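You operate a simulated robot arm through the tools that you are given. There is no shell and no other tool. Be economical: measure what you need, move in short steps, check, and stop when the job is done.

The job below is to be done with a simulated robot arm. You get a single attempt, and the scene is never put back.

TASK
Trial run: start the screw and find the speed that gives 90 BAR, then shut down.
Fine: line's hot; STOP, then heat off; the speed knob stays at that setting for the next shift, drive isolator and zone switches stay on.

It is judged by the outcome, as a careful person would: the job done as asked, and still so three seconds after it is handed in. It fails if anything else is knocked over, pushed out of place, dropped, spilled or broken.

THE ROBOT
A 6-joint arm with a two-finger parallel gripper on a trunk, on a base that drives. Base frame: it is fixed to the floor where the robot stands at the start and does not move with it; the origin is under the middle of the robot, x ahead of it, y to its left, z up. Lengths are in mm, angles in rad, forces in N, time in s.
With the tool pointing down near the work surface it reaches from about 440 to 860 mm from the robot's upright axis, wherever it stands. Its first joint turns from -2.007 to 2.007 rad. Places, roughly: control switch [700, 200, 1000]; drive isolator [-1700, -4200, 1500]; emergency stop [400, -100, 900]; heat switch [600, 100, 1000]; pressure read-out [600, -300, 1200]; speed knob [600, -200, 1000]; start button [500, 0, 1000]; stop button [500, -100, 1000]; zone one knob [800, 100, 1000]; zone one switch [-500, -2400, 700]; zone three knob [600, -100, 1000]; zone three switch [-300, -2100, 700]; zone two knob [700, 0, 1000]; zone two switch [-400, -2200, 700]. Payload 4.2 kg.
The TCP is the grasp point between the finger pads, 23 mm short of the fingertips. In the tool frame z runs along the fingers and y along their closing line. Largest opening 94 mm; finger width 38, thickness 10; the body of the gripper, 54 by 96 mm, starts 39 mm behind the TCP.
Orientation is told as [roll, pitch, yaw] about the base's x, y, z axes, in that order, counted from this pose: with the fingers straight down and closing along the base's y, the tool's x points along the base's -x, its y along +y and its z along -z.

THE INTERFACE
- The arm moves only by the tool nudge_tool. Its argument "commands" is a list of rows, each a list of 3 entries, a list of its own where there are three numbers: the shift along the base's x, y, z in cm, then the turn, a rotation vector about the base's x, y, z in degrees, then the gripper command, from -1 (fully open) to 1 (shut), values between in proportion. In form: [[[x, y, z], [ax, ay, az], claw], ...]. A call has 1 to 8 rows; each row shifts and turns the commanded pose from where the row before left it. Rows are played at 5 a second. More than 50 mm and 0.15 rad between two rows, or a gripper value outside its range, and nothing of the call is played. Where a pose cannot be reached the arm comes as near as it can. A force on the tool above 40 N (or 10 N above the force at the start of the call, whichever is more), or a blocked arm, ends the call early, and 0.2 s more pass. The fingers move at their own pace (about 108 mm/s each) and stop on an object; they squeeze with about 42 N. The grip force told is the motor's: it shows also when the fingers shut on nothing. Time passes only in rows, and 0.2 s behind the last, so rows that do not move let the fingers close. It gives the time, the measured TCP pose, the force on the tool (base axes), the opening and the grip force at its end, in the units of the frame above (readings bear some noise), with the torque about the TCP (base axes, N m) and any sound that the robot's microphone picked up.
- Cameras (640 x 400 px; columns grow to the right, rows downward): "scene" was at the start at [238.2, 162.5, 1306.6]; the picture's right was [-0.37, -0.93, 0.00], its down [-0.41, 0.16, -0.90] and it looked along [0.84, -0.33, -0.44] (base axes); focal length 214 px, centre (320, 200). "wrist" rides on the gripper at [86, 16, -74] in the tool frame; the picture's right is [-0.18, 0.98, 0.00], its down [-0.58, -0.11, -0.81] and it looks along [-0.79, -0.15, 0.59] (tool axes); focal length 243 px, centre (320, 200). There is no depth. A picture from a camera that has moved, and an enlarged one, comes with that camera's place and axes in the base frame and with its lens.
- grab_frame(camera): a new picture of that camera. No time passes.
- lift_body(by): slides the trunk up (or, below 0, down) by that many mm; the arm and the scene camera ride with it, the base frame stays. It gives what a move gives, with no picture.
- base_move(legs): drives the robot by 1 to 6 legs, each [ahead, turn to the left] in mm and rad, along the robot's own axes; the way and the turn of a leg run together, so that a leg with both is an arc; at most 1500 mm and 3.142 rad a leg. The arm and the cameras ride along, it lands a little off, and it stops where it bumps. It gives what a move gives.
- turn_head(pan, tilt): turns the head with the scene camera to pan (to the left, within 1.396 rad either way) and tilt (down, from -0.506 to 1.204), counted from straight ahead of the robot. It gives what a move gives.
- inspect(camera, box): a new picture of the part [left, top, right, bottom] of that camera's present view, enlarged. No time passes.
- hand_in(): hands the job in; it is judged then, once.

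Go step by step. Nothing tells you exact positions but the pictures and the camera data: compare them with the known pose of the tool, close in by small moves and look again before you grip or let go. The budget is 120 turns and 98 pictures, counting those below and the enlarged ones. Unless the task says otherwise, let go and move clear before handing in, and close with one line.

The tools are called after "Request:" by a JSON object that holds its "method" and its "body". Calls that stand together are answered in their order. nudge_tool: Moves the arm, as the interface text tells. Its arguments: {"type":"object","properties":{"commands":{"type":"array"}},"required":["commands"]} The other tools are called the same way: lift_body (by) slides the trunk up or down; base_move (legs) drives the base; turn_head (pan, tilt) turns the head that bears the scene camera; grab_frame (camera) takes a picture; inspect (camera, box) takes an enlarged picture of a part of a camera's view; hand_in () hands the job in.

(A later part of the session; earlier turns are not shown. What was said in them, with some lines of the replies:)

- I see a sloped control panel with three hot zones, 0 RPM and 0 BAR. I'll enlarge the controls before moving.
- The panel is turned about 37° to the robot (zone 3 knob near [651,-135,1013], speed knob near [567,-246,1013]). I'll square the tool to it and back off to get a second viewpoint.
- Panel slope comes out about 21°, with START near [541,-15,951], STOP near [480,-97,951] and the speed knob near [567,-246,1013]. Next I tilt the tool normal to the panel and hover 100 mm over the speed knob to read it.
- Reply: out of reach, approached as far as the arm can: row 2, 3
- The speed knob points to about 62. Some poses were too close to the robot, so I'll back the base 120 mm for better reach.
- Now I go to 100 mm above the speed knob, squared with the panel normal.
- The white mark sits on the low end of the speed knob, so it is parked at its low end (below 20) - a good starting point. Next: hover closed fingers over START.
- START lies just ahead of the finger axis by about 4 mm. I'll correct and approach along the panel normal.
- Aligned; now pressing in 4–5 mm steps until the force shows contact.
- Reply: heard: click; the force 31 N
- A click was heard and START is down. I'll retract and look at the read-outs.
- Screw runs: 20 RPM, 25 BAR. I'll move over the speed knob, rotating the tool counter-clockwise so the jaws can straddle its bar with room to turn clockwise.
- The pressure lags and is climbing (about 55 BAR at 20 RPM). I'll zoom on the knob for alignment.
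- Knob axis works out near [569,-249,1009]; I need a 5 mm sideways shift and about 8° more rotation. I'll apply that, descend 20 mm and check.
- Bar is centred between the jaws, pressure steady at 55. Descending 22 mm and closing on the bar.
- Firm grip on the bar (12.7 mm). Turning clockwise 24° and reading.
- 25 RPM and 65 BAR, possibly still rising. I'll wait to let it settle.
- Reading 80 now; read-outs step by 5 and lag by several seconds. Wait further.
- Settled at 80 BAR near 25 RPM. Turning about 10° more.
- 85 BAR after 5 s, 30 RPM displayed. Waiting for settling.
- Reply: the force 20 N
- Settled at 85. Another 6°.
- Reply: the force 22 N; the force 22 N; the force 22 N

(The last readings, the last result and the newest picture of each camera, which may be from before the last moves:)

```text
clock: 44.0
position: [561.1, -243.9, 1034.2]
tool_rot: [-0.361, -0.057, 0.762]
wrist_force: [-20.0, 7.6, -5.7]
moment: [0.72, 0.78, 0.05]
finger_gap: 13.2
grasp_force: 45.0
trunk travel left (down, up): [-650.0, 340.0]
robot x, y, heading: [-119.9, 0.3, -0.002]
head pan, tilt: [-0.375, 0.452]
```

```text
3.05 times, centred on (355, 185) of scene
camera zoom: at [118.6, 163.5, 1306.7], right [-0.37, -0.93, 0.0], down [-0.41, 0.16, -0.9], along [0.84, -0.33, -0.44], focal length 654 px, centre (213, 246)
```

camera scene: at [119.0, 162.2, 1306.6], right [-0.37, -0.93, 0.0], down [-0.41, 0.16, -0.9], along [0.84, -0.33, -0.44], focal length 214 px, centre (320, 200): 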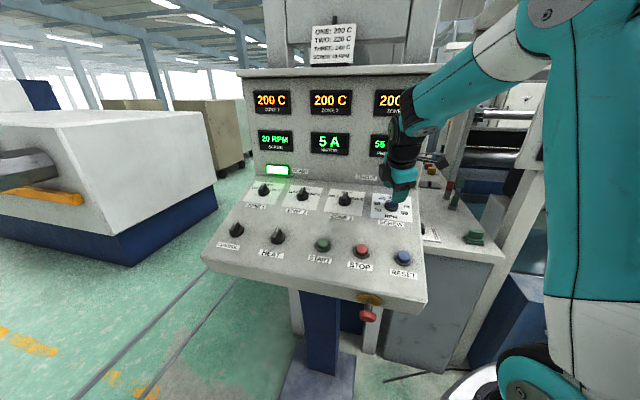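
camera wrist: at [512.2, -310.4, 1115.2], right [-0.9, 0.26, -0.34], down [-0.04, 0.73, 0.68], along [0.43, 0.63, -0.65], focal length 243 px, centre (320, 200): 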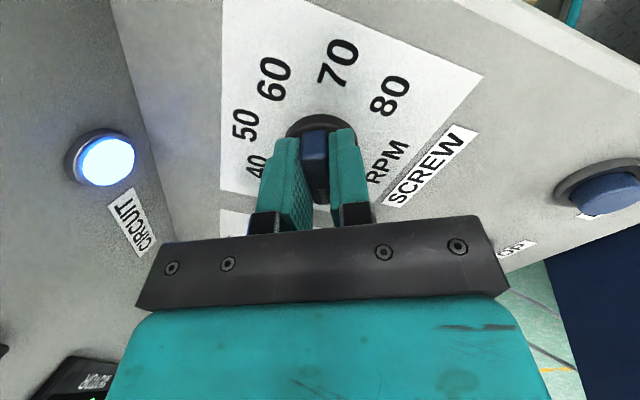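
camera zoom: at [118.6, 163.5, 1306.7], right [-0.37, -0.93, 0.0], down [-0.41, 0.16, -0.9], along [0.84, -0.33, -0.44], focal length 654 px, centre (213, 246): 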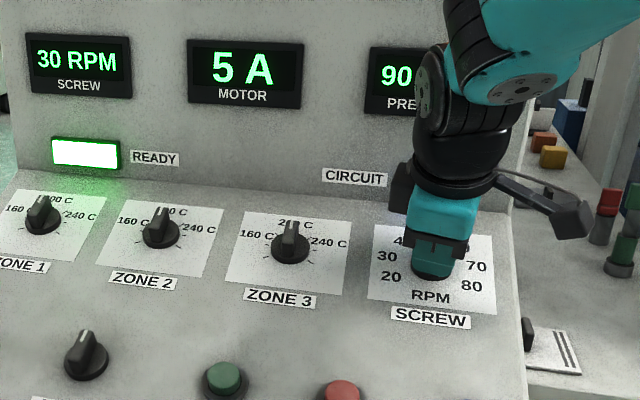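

90 BAR shown. The display steps by 5, so I'll probe 4° further to learn where in the 90 band I am.

Request:
{"method": "nudge_tool", "body": {"commands": [[[0, 0, 0], [1.14, -0.88, -3.73], 0.9], [[0, 0, 0], [0, 0, 0], 0.9], [[0, 0, 0], [0, 0, 0], 0.9], [[0, 0, 0], [0, 0, 0], 0.9], [[0, 0, 0], [0, 0, 0], 0.9], [[0, 0, 0], [0, 0, 0], 0.9], [[0, 0, 0], [0, 0, 0], 0.9], [[0, 0, 0], [0, 0, 0], 0.9]]}}

Request:
{"method": "nudge_tool", "body": {"commands": [[[0, 0, 0], [0, 0, 0], 0.9], [[0, 0, 0], [0, 0, 0], 0.9], [[0, 0, 0], [0, 0, 0], 0.9], [[0, 0, 0], [0, 0, 0], 0.9], [[0, 0, 0], [0, 0, 0], 0.9], [[0, 0, 0], [0, 0, 0], 0.9], [[0, 0, 0], [0, 0, 0], 0.9], [[0, 0, 0], [0, 0, 0], 0.9]]}}

Request:
{"method": "nudge_tool", "body": {"commands": [[[0, 0, 0], [0, 0, 0], 0.9], [[0, 0, 0], [0, 0, 0], 0.9], [[0, 0, 0], [0, 0, 0], 0.9], [[0, 0, 0], [0, 0, 0], 0.9], [[0, 0, 0], [0, 0, 0], 0.9], [[0, 0, 0], [0, 0, 0], 0.9], [[0, 0, 0], [0, 0, 0], 0.9], [[0, 0, 0], [0, 0, 0], 0.9]]}}

Request:
{"method": "nudge_tool", "body": {"commands": [[[0, 0, 0], [0, 0, 0], 0.9], [[0, 0, 0], [0, 0, 0], 0.9], [[0, 0, 0], [0, 0, 0], 0.9], [[0, 0, 0], [0, 0, 0], 0.9], [[0, 0, 0], [0, 0, 0], 0.9], [[0, 0, 0], [0, 0, 0], 0.9], [[0, 0, 0], [0, 0, 0], 0.9], [[0, 0, 0], [0, 0, 0], 0.9]]}}

Request:
{"method": "inspect", "body": {"camera": "scene", "box": [250, 120, 460, 250]}}

```text
clock: 45.8
position: [560.6, -243.3, 1034.4]
tool_rot: [-0.358, -0.083, 0.696]
wrist_force: [-18.8, 6.4, -7.3]
moment: [0.69, 0.87, 0.06]
finger_gap: 13.3
grasp_force: 45.4
trunk travel left (down, up): [-650.0, 340.0]
robot x, y, heading: [-119.3, -0.7, -0.002]
head pan, tilt: [-0.375, 0.452]
```

```text
clock: 47.6
position: [561.7, -243.1, 1036.5]
tool_rot: [-0.359, -0.082, 0.697]
wrist_force: [-18.6, 7.4, -6.8]
moment: [0.8, 0.63, 0.15]
finger_gap: 13.3
grasp_force: 44.8
trunk travel left (down, up): [-650.0, 340.0]
robot x, y, heading: [-121.9, 5.1, 0.008]
head pan, tilt: [-0.375, 0.452]
```

```text
clock: 49.4
position: [561.4, -242.1, 1034.2]
tool_rot: [-0.359, -0.084, 0.695]
wrist_force: [-20.0, 8.0, -7.1]
moment: [0.78, 0.69, 0.13]
finger_gap: 13.0
grasp_force: 44.5
trunk travel left (down, up): [-650.0, 340.0]
robot x, y, heading: [-121.9, 2.8, -0.005]
head pan, tilt: [-0.375, 0.452]
```

```text
clock: 51.2
position: [561.6, -243.6, 1035.0]
tool_rot: [-0.359, -0.083, 0.697]
wrist_force: [-19.7, 8.0, -7.0]
moment: [0.77, 0.75, 0.16]
finger_gap: 13.0
grasp_force: 45.3
trunk travel left (down, up): [-650.0, 340.0]
robot x, y, heading: [-120.3, 4.3, -0.001]
head pan, tilt: [-0.375, 0.452]
```

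```text
3.05 times, centred on (355, 185) of scene
camera zoom: at [118.8, 163.8, 1306.7], right [-0.37, -0.93, 0.0], down [-0.41, 0.16, -0.9], along [0.84, -0.33, -0.44], focal length 654 px, centre (213, 246)
```

zoom: 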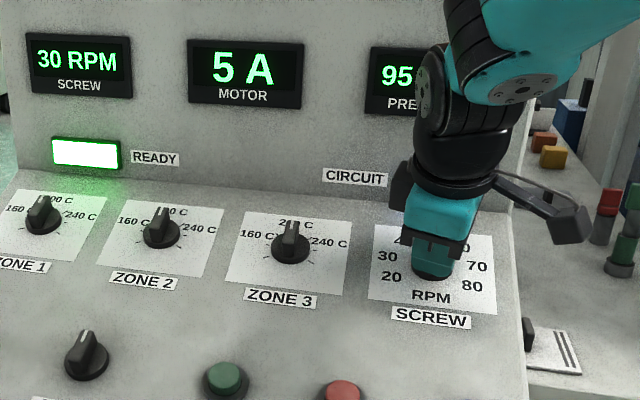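

95 at +4°, so the previous setting was mid-band. Turning back 4° and re-checking.

Request:
{"method": "nudge_tool", "body": {"commands": [[[0, 0, 0], [-1.2, 0.93, 3.92], 0.9], [[0, 0, 0], [0, 0, 0], 0.9], [[0, 0, 0], [0, 0, 0], 0.9], [[0, 0, 0], [0, 0, 0], 0.9], [[0, 0, 0], [0, 0, 0], 0.9], [[0, 0, 0], [0, 0, 0], 0.9], [[0, 0, 0], [0, 0, 0], 0.9], [[0, 0, 0], [0, 0, 0], 0.9]]}}

Request:
{"method": "nudge_tool", "body": {"commands": [[[0, 0, 0], [0, 0, 0], 0.9], [[0, 0, 0], [0, 0, 0], 0.9], [[0, 0, 0], [0, 0, 0], 0.9], [[0, 0, 0], [0, 0, 0], 0.9], [[0, 0, 0], [0, 0, 0], 0.9], [[0, 0, 0], [0, 0, 0], 0.9], [[0, 0, 0], [0, 0, 0], 0.9], [[0, 0, 0], [0, 0, 0], 0.9]]}}

Request:
{"method": "nudge_tool", "body": {"commands": [[[0, 0, 0], [0, 0, 0], 0.9], [[0, 0, 0], [0, 0, 0], 0.9], [[0, 0, 0], [0, 0, 0], 0.9], [[0, 0, 0], [0, 0, 0], 0.9], [[0, 0, 0], [0, 0, 0], 0.9], [[0, 0, 0], [0, 0, 0], 0.9], [[0, 0, 0], [0, 0, 0], 0.9], [[0, 0, 0], [0, 0, 0], 0.9]]}}

Request:
{"method": "inspect", "body": {"camera": "scene", "box": [250, 120, 460, 250]}}

```text
clock: 53.0
position: [560.5, -242.6, 1035.4]
tool_rot: [-0.365, -0.056, 0.764]
wrist_force: [-17.5, 14.8, -5.8]
moment: [1.12, 0.43, 0.27]
finger_gap: 13.1
grasp_force: 45.1
trunk travel left (down, up): [-650.0, 340.0]
robot x, y, heading: [-117.0, -1.5, 0.002]
head pan, tilt: [-0.375, 0.452]
```

```text
clock: 54.8
position: [561.1, -242.6, 1034.6]
tool_rot: [-0.36, -0.057, 0.766]
wrist_force: [-17.9, 16.6, -5.4]
moment: [0.86, 0.69, 0.17]
finger_gap: 13.2
grasp_force: 44.8
trunk travel left (down, up): [-650.0, 340.0]
robot x, y, heading: [-118.6, 1.3, -0.005]
head pan, tilt: [-0.375, 0.452]
```

```text
clock: 56.6
position: [562.8, -243.2, 1035.8]
tool_rot: [-0.362, -0.055, 0.764]
wrist_force: [-18.1, 15.0, -4.6]
moment: [0.84, 0.7, 0.11]
finger_gap: 13.2
grasp_force: 44.8
trunk travel left (down, up): [-650.0, 340.0]
robot x, y, heading: [-118.8, 2.7, 0.005]
head pan, tilt: [-0.375, 0.452]
```

```text
3.05 times, centred on (355, 185) of scene
camera zoom: at [119.1, 164.7, 1306.6], right [-0.37, -0.93, 0.0], down [-0.41, 0.16, -0.9], along [0.84, -0.33, -0.44], focal length 654 px, centre (213, 246)
```

zoom: 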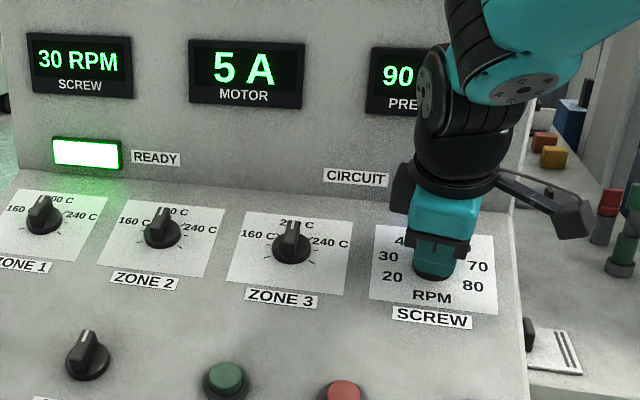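

Back at 90 BAR. Now opening the jaws and lifting straight off along the normal.

Request:
{"method": "nudge_tool", "body": {"commands": [[[0, 0, 0], [0, 0, 0], 0.3], [[0, 0, 0], [0, 0, 0], -0.1], [[0, 0, 0], [0, 0, 0], -0.1], [[-0.57, 0.44, 1.86], [0, 0, 0], -0.1], [[-0.86, 0.66, 2.8], [0, 0, 0], -0.1], [[-0.86, 0.66, 2.8], [0, 0, 0], -0.1], [[0, 0, 0], [0, 0, 0], -0.1]]}}

Request:
{"method": "grab_frame", "body": {"camera": "wrist"}}

Request:
{"method": "inspect", "body": {"camera": "scene", "box": [250, 120, 460, 250]}}

```text
clock: 58.2
position: [539.8, -225.4, 1109.5]
tool_rot: [-0.364, -0.058, 0.764]
wrist_force: [0.0, 0.3, 0.6]
moment: [0.0, -0.03, 0.02]
finger_gap: 51.6
grasp_force: 0.0
trunk travel left (down, up): [-650.0, 340.0]
robot x, y, heading: [-121.6, 3.0, 0.003]
head pan, tilt: [-0.375, 0.452]
```

```text
62 pictures are left
camera wrist: at [446.0, -259.2, 1167.3], right [-0.49, 0.8, -0.34], down [0.26, 0.5, 0.82], along [0.83, 0.32, -0.45], focal length 243 px, centre (320, 200)
```

wrist: 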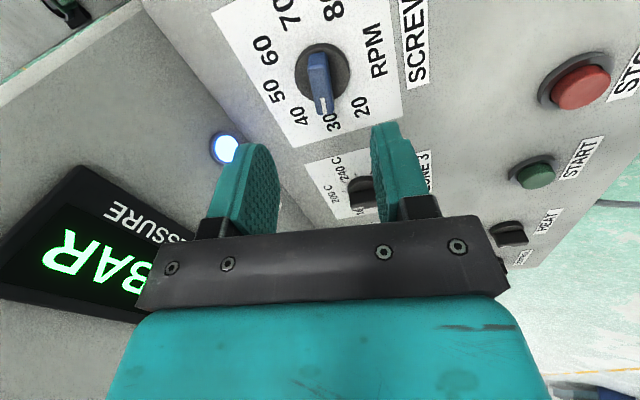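

```text
3.05 times, centred on (355, 185) of scene
camera zoom: at [119.9, 164.0, 1306.6], right [-0.37, -0.93, 0.0], down [-0.41, 0.16, -0.9], along [0.84, -0.33, -0.44], focal length 654 px, centre (213, 246)
```

zoom: 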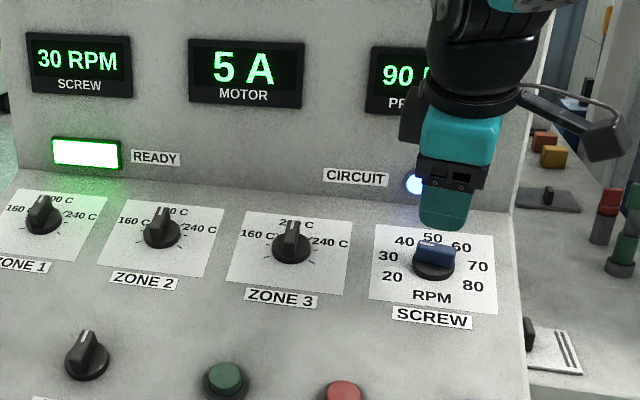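

Knob left at 30, still 90 BAR. Now rotating back and moving over STOP with closed fingers.

Request:
{"method": "nudge_tool", "body": {"commands": [[[-1.5, 2.6, -0.5], [2.31, -1.77, -7.55], 1], [[-1.5, 2.6, -0.5], [2.31, -1.77, -7.55], 1], [[-1.5, 2.6, -1], [2.31, -1.77, -7.55], 1], [[-1.5, 2.6, -1.5], [2.31, -1.77, -7.55], 1], [[-1.5, 2.6, -2], [2.31, -1.77, -7.55], 1], [[-0.7, 1.55, -2], [2.31, -1.77, -7.55], 1], [[0, 0, 0], [2.31, -1.77, -7.55], 1], [[0, 0, 0], [2.31, -1.77, -7.55], 1]]}}

Request:
{"method": "nudge_tool", "body": {"commands": [[[0, 0, 0], [2.31, -1.77, -7.55], 1], [[0, 0, 0], [2.31, -1.77, -7.55], 1], [[0, 0, 0], [0, 0, 0], 1]]}}

Request:
{"method": "grab_frame", "body": {"camera": "wrist"}}

Request:
{"method": "grab_frame", "body": {"camera": "scene"}}

```text
clock: 60.0
position: [456.9, -81.0, 1034.9]
tool_rot: [-0.104, -0.352, -0.36]
wrist_force: [-0.1, 0.7, -0.6]
moment: [0.01, -0.03, -0.01]
finger_gap: 0.0
grasp_force: 41.6
trunk travel left (down, up): [-650.0, 340.0]
robot x, y, heading: [-120.0, 3.0, 0.002]
head pan, tilt: [-0.375, 0.452]
```

```text
clock: 60.8
position: [457.1, -81.5, 1034.4]
tool_rot: [0.002, -0.366, -0.659]
wrist_force: [-0.2, 0.5, -0.3]
moment: [0.01, 0.01, -0.03]
finger_gap: 0.0
grasp_force: 41.7
trunk travel left (down, up): [-650.0, 340.0]
robot x, y, heading: [-118.3, 1.7, -0.003]
head pan, tilt: [-0.375, 0.452]
```

```text
60 pictures are left
camera wrist: at [382.8, -2.7, 1073.3], right [0.74, 0.67, 0.07], down [0.13, -0.24, 0.96], along [0.66, -0.7, -0.27], focal length 243 px, centre (320, 200)
```

wrist: 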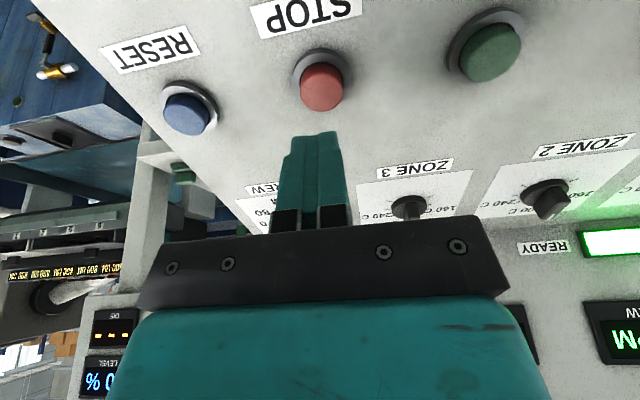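

```text
59 pictures are left
camera scene: at [119.8, 164.0, 1306.6], right [-0.37, -0.93, 0.0], down [-0.41, 0.16, -0.9], along [0.84, -0.33, -0.44], focal length 214 px, centre (320, 200)
```

scene: 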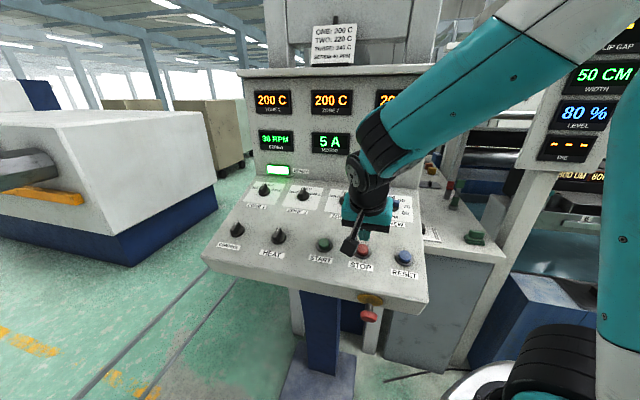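

Same alignment as START had. Approaching and pressing STOP.

Request:
{"method": "nudge_tool", "body": {"commands": [[[0.72, -0.57, -1.87], [0, 0, 0], 1], [[0.72, -0.57, -1.87], [0, 0, 0], 1], [[0.143, -0.109, -0.467], [0, 0, 0], 1], [[0, 0, 0], [0, 0, 0], 1]]}}

Request:
{"method": "grab_frame", "body": {"camera": "wrist"}}

```text
clock: 61.8
position: [472.9, -91.4, 992.2]
tool_rot: [0.002, -0.367, -0.657]
wrist_force: [0.4, -0.4, -0.2]
moment: [-0.01, -0.02, 0.02]
finger_gap: 0.1
grasp_force: 42.2
trunk travel left (down, up): [-650.0, 340.0]
robot x, y, heading: [-117.3, -1.8, 0.0]
head pan, tilt: [-0.375, 0.452]
```

```text
58 pictures are left
camera wrist: at [398.1, -14.4, 1031.0], right [0.74, 0.67, 0.07], down [0.13, -0.24, 0.96], along [0.66, -0.7, -0.27], focal length 243 px, centre (320, 200)
```

wrist: 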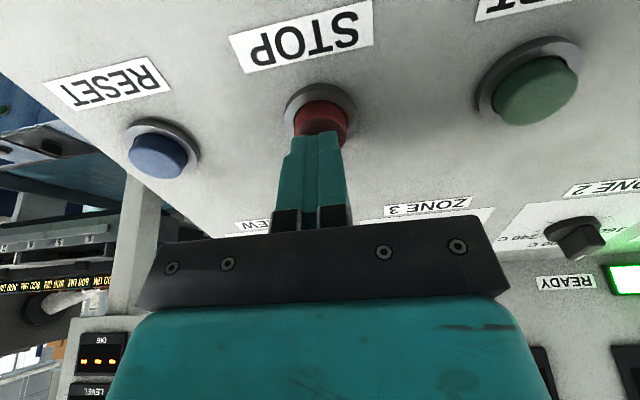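

Request:
{"method": "nudge_tool", "body": {"commands": [[[0.143, -0.109, -0.467], [0, 0, 0], 1], [[0.143, -0.109, -0.467], [0, 0, 0], 1], [[0.143, -0.109, -0.467], [0, 0, 0], 1]]}}

Request:
{"method": "inspect", "body": {"camera": "scene", "box": [230, 80, 430, 200]}}

```text
clock: 62.6
position: [476.5, -95.5, 981.1]
tool_rot: [0.003, -0.368, -0.658]
wrist_force: [-9.6, 7.3, 22.0]
moment: [0.3, 0.42, 0.0]
finger_gap: 0.1
grasp_force: 42.2
trunk travel left (down, up): [-650.0, 340.0]
robot x, y, heading: [-120.3, 4.6, -0.004]
head pan, tilt: [-0.375, 0.452]
heard: click
```

```text
3.20 times, centred on (330, 140) of scene
camera zoom: at [118.6, 164.6, 1307.2], right [-0.37, -0.93, 0.0], down [-0.4, 0.16, -0.9], along [0.84, -0.33, -0.44], focal length 686 px, centre (288, 392)
```

zoom: 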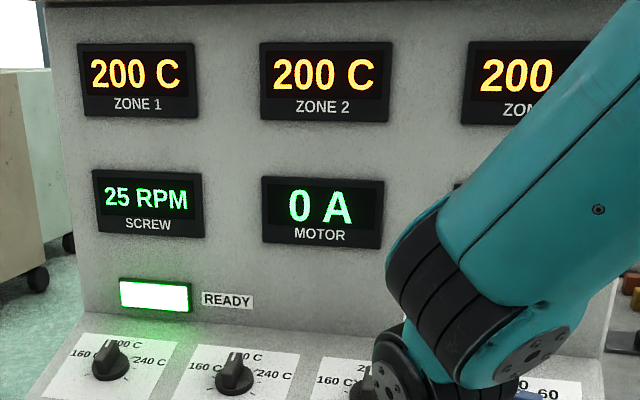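

Motor 0 A and screw coasting down. Retracting and moving above the HEAT switch.

Request:
{"method": "nudge_tool", "body": {"commands": [[[-0.57, 0.44, 1.86], [0, 0, 0], 1], [[-1.43, 1.09, 4.6], [0, 0, 0], 1], [[2.6, 3.8, 0.4], [0, 0, 0], 0], [[2.6, 3.8, 0.3], [0, 0, 0], 0], [[2.6, 3.8, 0.2], [0, 0, 0], 0], [[2.6, 3.8, 0.2], [0, 0, 0], 0], [[2.6, 3.8, 0.1], [0, 0, 0], 0], [[0, 0, 0], [0, 0, 0], 0]]}}

Request:
{"method": "grab_frame", "body": {"camera": "wrist"}}

Request:
{"method": "grab_frame", "body": {"camera": "scene"}}

```text
clock: 64.4
position: [587.4, 111.9, 1055.5]
tool_rot: [0.001, -0.366, -0.659]
wrist_force: [0.1, -0.5, -0.1]
moment: [0.0, 0.05, 0.02]
finger_gap: 47.0
grasp_force: 0.0
trunk travel left (down, up): [-650.0, 340.0]
robot x, y, heading: [-119.2, 3.8, -0.006]
head pan, tilt: [-0.375, 0.452]
```

```text
56 pictures are left
camera wrist: at [512.6, 190.1, 1093.6], right [0.74, 0.67, 0.07], down [0.13, -0.24, 0.96], along [0.66, -0.7, -0.27], focal length 243 px, centre (320, 200)
```

wrist: 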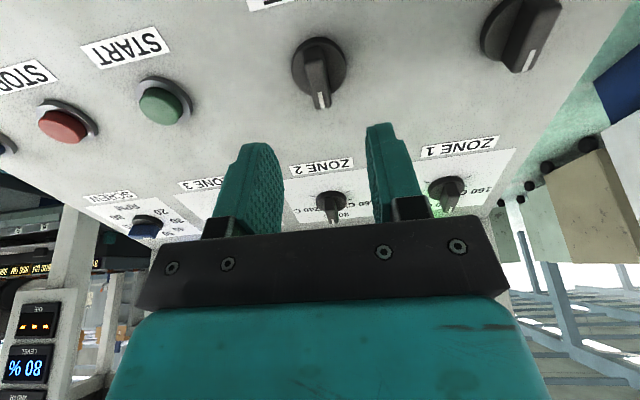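

```text
55 pictures are left
camera scene: at [119.8, 164.0, 1306.6], right [-0.37, -0.93, 0.0], down [-0.41, 0.16, -0.9], along [0.84, -0.33, -0.44], focal length 214 px, centre (320, 200)
```

scene: 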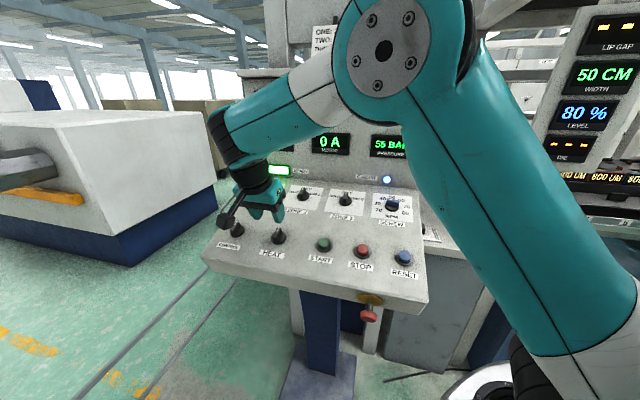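

Request:
{"method": "inspect", "body": {"camera": "wrist", "box": [230, 0, 600, 130]}}

Request:
{"method": "inspect", "body": {"camera": "scene", "box": [200, 210, 310, 280]}}

```text
1.73 times, centred on (415, 65) of wrist
camera zoom: at [512.6, 190.1, 1093.6], right [0.74, 0.67, 0.07], down [0.13, -0.24, 0.96], along [0.66, -0.7, -0.27], focal length 420 px, centre (156, 434)
```

zoom: 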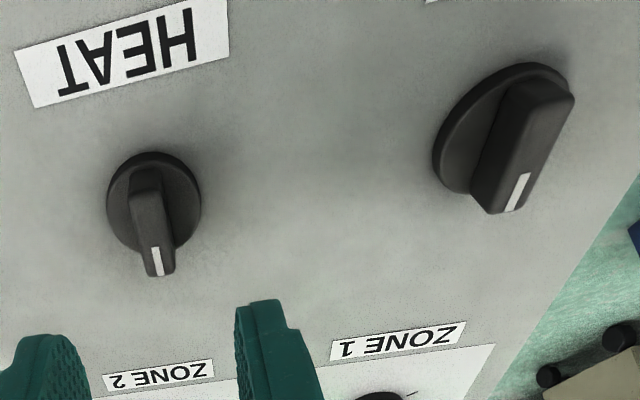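

```text
5.71 times, centred on (255, 245) of scene
camera zoom: at [119.8, 164.0, 1306.6], right [-0.37, -0.93, 0.0], down [-0.41, 0.16, -0.9], along [0.84, -0.33, -0.44], focal length 1226 px, centre (691, -57)
```

zoom: 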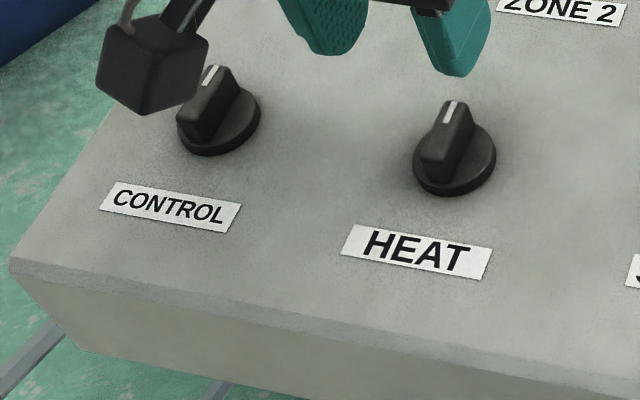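

HEAT bar points straight up-panel, aligned with the tool as it is; knob near [613,92,955]. Shifting 5 mm and descending part-way.

Request:
{"method": "nudge_tool", "body": {"commands": [[[0.2, -0.15, -2.05], [0, 0, 0], 0], [[0.57, -0.44, -1.87], [0, 0, 0], 0], [[0.43, -0.33, -1.4], [0, 0, 0], 0], [[0, 0, 0], [0, 0, 0], 0]]}}

Request:
{"method": "grab_frame", "body": {"camera": "wrist"}}

Request:
{"method": "inspect", "body": {"camera": "scene", "box": [200, 200, 330, 280]}}

```text
clock: 65.4
position: [598.6, 101.3, 1003.9]
tool_rot: [0.001, -0.366, -0.658]
wrist_force: [0.7, -0.9, -0.4]
moment: [-0.02, -0.02, -0.01]
finger_gap: 46.9
grasp_force: 0.0
trunk travel left (down, up): [-650.0, 340.0]
robot x, y, heading: [-119.7, 1.4, -0.001]
head pan, tilt: [-0.375, 0.452]
```

```text
52 pictures are left
camera wrist: at [524.0, 179.6, 1041.3], right [0.74, 0.67, 0.07], down [0.13, -0.24, 0.96], along [0.66, -0.7, -0.27], focal length 243 px, centre (320, 200)
```

wrist: 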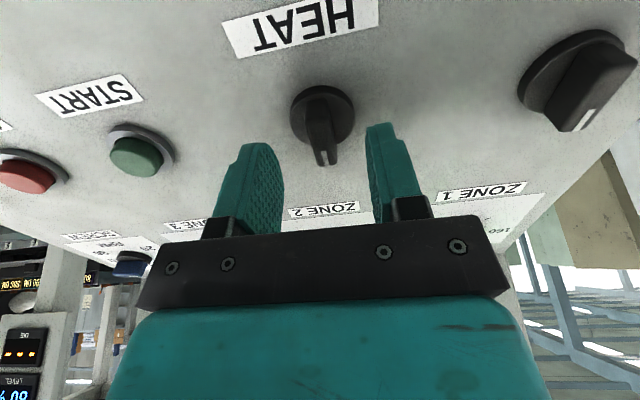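

```text
4.92 times, centred on (265, 240) of scene
camera zoom: at [119.8, 164.1, 1306.6], right [-0.37, -0.93, 0.0], down [-0.41, 0.16, -0.9], along [0.84, -0.33, -0.44], focal length 1056 px, centre (591, 3)
```

zoom: 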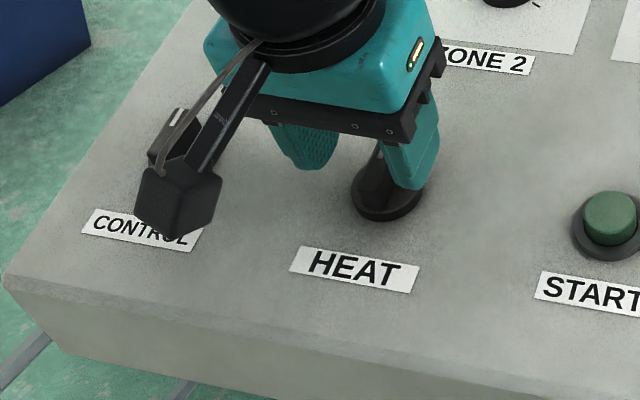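

Good alignment; descending 23 mm more and closing.

Request:
{"method": "nudge_tool", "body": {"commands": [[[0.229, -0.177, -0.747], [0, 0, 0], 0], [[0.229, -0.177, -0.747], [0, 0, 0], 0], [[0.2, -0.155, -0.65], [0, 0, 0], 0], [[0, 0, 0], [0, 0, 0], 0.5], [[0, 0, 0], [0, 0, 0], 0.9], [[0, 0, 0], [0, 0, 0], 0.9]]}}

Request:
{"method": "grab_frame", "body": {"camera": "wrist"}}

```text
clock: 66.8
position: [607.2, 96.6, 979.8]
tool_rot: [0.002, -0.368, -0.656]
wrist_force: [13.6, 12.4, -4.2]
moment: [0.17, -0.94, 0.34]
finger_gap: 12.6
grasp_force: 44.5
trunk travel left (down, up): [-650.0, 340.0]
robot x, y, heading: [-116.7, -0.1, 0.005]
head pan, tilt: [-0.375, 0.452]
```

```text
50 pictures are left
camera wrist: at [531.5, 174.1, 1018.4], right [0.73, 0.67, 0.07], down [0.13, -0.24, 0.96], along [0.67, -0.7, -0.27], focal length 243 px, centre (320, 200)
```

wrist: 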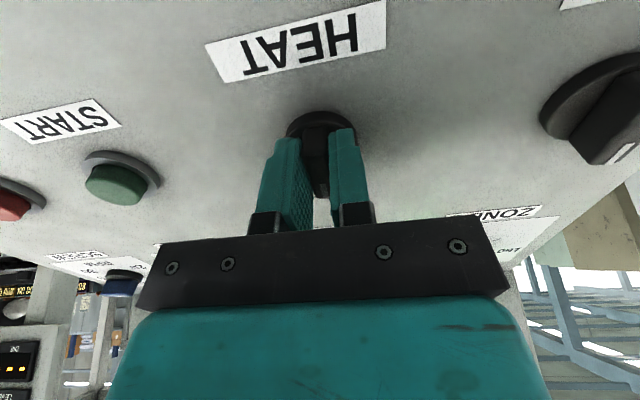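

Gripped. Trying counter-clockwise (usual OFF side), watching force.

Request:
{"method": "nudge_tool", "body": {"commands": [[[0.08, 0.1, 0], [0, 0, 0], 0.9], [[0, 0, 0], [-1.72, 1.31, 5.6], 0.9], [[0, 0, 0], [-1.72, 1.31, 5.6], 0.9], [[0, 0, 0], [-1.72, 1.31, 5.6], 0.9], [[0, 0, 0], [0, 0, 0], 0.9]]}}

Request:
{"method": "grab_frame", "body": {"camera": "wrist"}}

```text
clock: 68.0
position: [606.5, 95.8, 979.5]
tool_rot: [-0.119, -0.349, -0.322]
wrist_force: [0.2, 1.5, -4.0]
moment: [0.39, -1.15, 0.36]
finger_gap: 13.2
grasp_force: 45.0
trunk travel left (down, up): [-650.0, 340.0]
robot x, y, heading: [-117.0, -0.4, 0.0]
head pan, tilt: [-0.375, 0.452]
```

```text
49 pictures are left
camera wrist: at [514.1, 152.4, 1018.3], right [0.51, 0.86, -0.05], down [0.25, -0.1, 0.96], along [0.82, -0.5, -0.27], focal length 243 px, centre (320, 200)
```

wrist: 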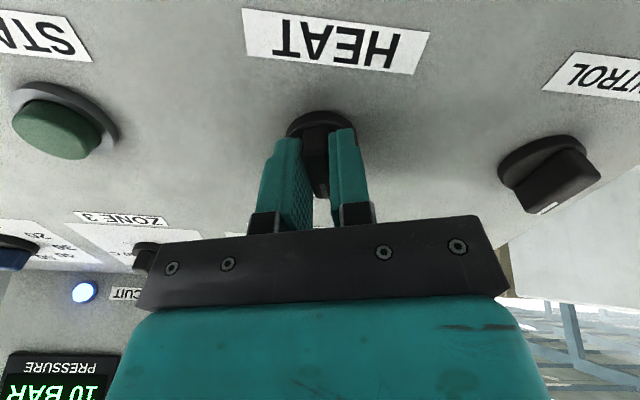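

It turns freely (pressure down to 10 BAR). Continuing counter-clockwise.

Request:
{"method": "nudge_tool", "body": {"commands": [[[0, 0, 0], [-2.0, 1.53, 6.5], 0.9], [[0, 0, 0], [-2.0, 1.53, 6.5], 0.9], [[0, 0, 0], [-2.0, 1.53, 6.5], 0.9], [[0, 0, 0], [-2.0, 1.53, 6.5], 0.9], [[0, 0, 0], [0, 0, 0], 0.9]]}}

Request:
{"method": "grab_frame", "body": {"camera": "wrist"}}

Request:
{"method": "grab_frame", "body": {"camera": "scene"}}

```text
clock: 69.2
position: [606.0, 93.9, 981.5]
tool_rot: [-0.27, -0.25, 0.176]
wrist_force: [-11.0, -16.5, 4.7]
moment: [0.54, -0.04, 0.14]
finger_gap: 13.3
grasp_force: 44.5
trunk travel left (down, up): [-650.0, 340.0]
robot x, y, heading: [-118.0, -1.2, -0.002]
head pan, tilt: [-0.375, 0.452]
```

```text
48 pictures are left
camera wrist: at [501.3, 111.3, 1024.1], right [0.07, 0.98, -0.21], down [0.34, 0.17, 0.93], along [0.94, -0.14, -0.32], focal length 243 px, centre (320, 200)
```

wrist: 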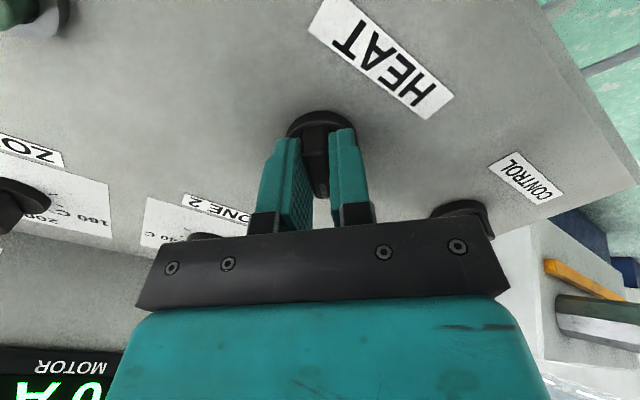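

```text
47 pictures are left
camera scene: at [119.3, 163.1, 1306.9], right [-0.37, -0.93, 0.0], down [-0.4, 0.16, -0.9], along [0.84, -0.33, -0.44], focal length 214 px, centre (320, 200)
```

scene: 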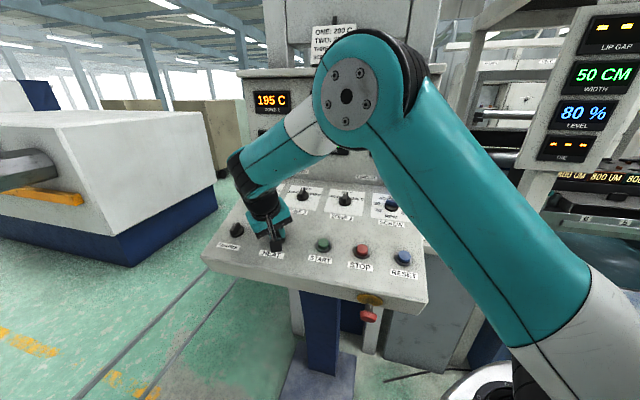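

Zone 1 reads 195 C, so heat is off already. I'll check whether the switch goes further to its OFF stop.

Request:
{"method": "nudge_tool", "body": {"commands": [[[-0.06, -0.1, 0], [0, 0, 0], 0.9], [[0, 0, 0], [-1.72, 1.31, 5.6], 0.9], [[0, 0, 0], [-1.72, 1.31, 5.6], 0.9], [[0, 0, 0], [0, 0, 0], 0.9]]}}

Request:
{"method": "inspect", "body": {"camera": "wrist", "box": [240, 80, 420, 220]}}

```text
clock: 70.2
position: [606.7, 94.6, 980.3]
tool_rot: [-0.315, -0.194, 0.384]
wrist_force: [-6.4, -16.6, 5.2]
moment: [0.92, -1.01, 0.48]
finger_gap: 12.7
grasp_force: 45.1
trunk travel left (down, up): [-650.0, 340.0]
robot x, y, heading: [-122.3, 2.8, -0.0]
head pan, tilt: [-0.375, 0.452]
```

```text
2.86 times, centred on (330, 150) of wrist
camera zoom: at [501.7, 92.7, 1028.2], right [-0.13, 0.96, -0.26], down [0.33, 0.29, 0.9], along [0.94, 0.03, -0.35], focal length 693 px, centre (291, 343)
```

zoom: 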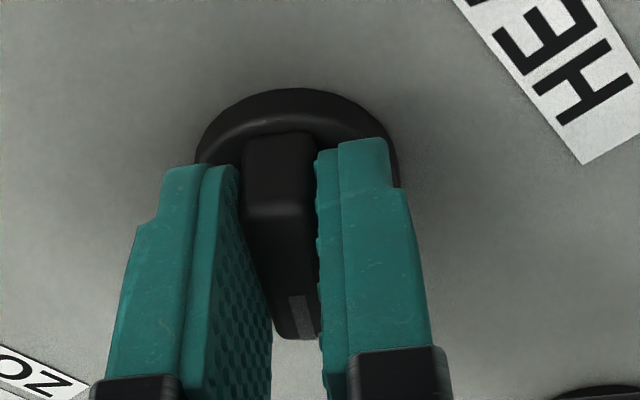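

Request:
{"method": "nudge_tool", "body": {"commands": [[[0, 0, 0], [-1.72, 1.31, 5.6], 0.9], [[0, 0, 0], [-1.72, 1.31, 5.6], 0.9], [[0, 0, 0], [-1.72, 1.31, 5.6], 0.9], [[0, 0, 0], [0, 0, 0], 0.9]]}}

Request:
{"method": "inspect", "body": {"camera": "wrist", "box": [240, 80, 420, 220]}}

```text
clock: 71.2
position: [608.1, 94.2, 981.0]
tool_rot: [-0.361, -0.09, 0.681]
wrist_force: [3.0, -24.3, 9.7]
moment: [1.13, -0.5, 0.34]
finger_gap: 13.1
grasp_force: 45.3
trunk travel left (down, up): [-650.0, 340.0]
robot x, y, heading: [-120.8, 3.7, -0.002]
head pan, tilt: [-0.375, 0.452]
```

```text
2.86 times, centred on (330, 150) of wrist
camera zoom: at [509.5, 67.1, 1036.6], right [-0.41, 0.85, -0.33], down [0.28, 0.46, 0.84], along [0.87, 0.26, -0.43], focal length 693 px, centre (291, 343)
```

zoom: 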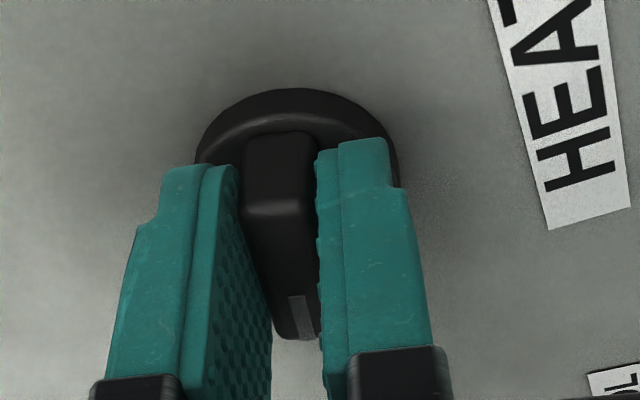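

Still turning freely; continuing to 90°, the usual OFF position.

Request:
{"method": "nudge_tool", "body": {"commands": [[[0, -0.15, 0.05], [0, 0, 0], 0.9], [[0, 0, 0], [-1.86, 1.42, 6.06], 0.9], [[0, 0, 0], [-1.86, 1.42, 6.06], 0.9], [[0, 0, 0], [0, 0, 0], 0.9]]}}

Request:
{"method": "inspect", "body": {"camera": "wrist", "box": [240, 80, 420, 220]}}

```text
clock: 72.2
position: [607.2, 93.4, 980.4]
tool_rot: [-0.37, -0.009, 0.896]
wrist_force: [18.2, -12.4, 4.9]
moment: [1.49, -0.51, 0.53]
finger_gap: 13.5
grasp_force: 45.3
trunk travel left (down, up): [-650.0, 340.0]
robot x, y, heading: [-119.1, -1.6, 0.003]
head pan, tilt: [-0.375, 0.452]
```

```text
2.86 times, centred on (330, 150) of wrist
camera zoom: at [520.2, 50.6, 1043.7], right [-0.6, 0.72, -0.35], down [0.21, 0.57, 0.8], along [0.77, 0.4, -0.49], focal length 693 px, centre (291, 343)
```

zoom: 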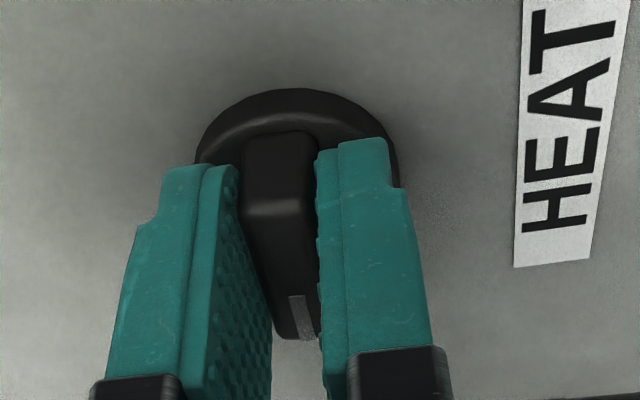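

Now about 90° left. Releasing and lifting clear along the normal.

Request:
{"method": "nudge_tool", "body": {"commands": [[[0, 0, 0], [0, 0, 0], 0.3], [[0, 0, 0], [0, 0, 0], 0], [[0, 0, 0], [0, 0, 0], 0], [[-0.57, 0.44, 1.86], [0, 0, 0], 0], [[-0.86, 0.66, 2.8], [0, 0, 0], 0], [[-1.14, 0.88, 3.7], [0, 0, 0], 0], [[-1.14, 0.88, 3.7], [0, 0, 0], 0], [[0, 0, 0], [0, 0, 0], 0]]}}

Request:
{"method": "grab_frame", "body": {"camera": "wrist"}}

Request:
{"method": "grab_frame", "body": {"camera": "scene"}}

Request:
{"method": "inspect", "body": {"camera": "scene", "box": [200, 180, 440, 290]}}

```text
clock: 74.0
position: [570.3, 120.1, 1102.7]
tool_rot: [-0.371, -0.008, 0.895]
wrist_force: [0.1, -0.5, 0.3]
moment: [0.0, 0.0, 0.0]
finger_gap: 47.2
grasp_force: 0.1
trunk travel left (down, up): [-650.0, 340.0]
robot x, y, heading: [-119.1, -1.0, -0.002]
head pan, tilt: [-0.375, 0.452]
```

```text
43 pictures are left
camera wrist: at [482.3, 78.1, 1165.5], right [-0.6, 0.72, -0.35], down [0.21, 0.57, 0.8], along [0.77, 0.4, -0.49], focal length 243 px, centre (320, 200)
```

wrist: 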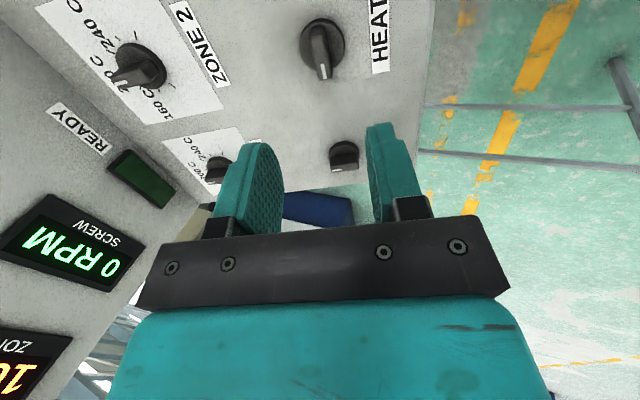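

```text
42 pictures are left
camera scene: at [119.7, 163.8, 1306.5], right [-0.37, -0.93, 0.0], down [-0.41, 0.16, -0.9], along [0.84, -0.33, -0.44], focal length 214 px, centre (320, 200)
```

scene: 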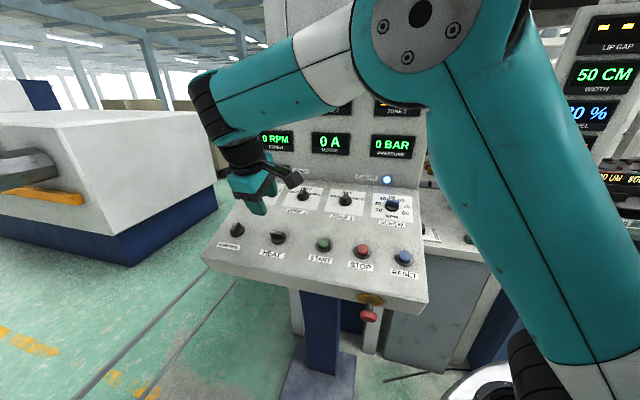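

```text
2.67 times, centred on (320, 235) of scene
camera zoom: at [119.7, 163.8, 1306.5], right [-0.37, -0.93, 0.0], down [-0.41, 0.16, -0.9], along [0.84, -0.33, -0.44], focal length 572 px, centre (320, 107)
```

zoom: 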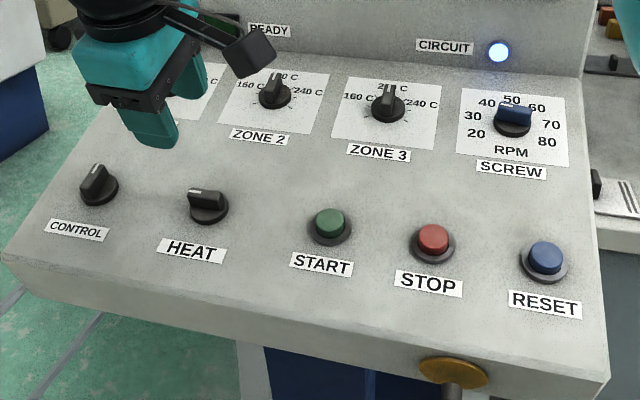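

READY is out, the read-outs show 0 RPM, 0 A and 0 BAR, HEAT is turned left to off, and the speed knob is still at 30. The arm is clear, so I'm handing in.

Request:
{"method": "hand_in", "body": {}}

```text
The job is handed in.
```

The trial run is done: 90 BAR came at about 30 RPM, where the speed knob was left. I then pressed STOP and turned heat off. I did not touch the drive isolator or the zone switches.
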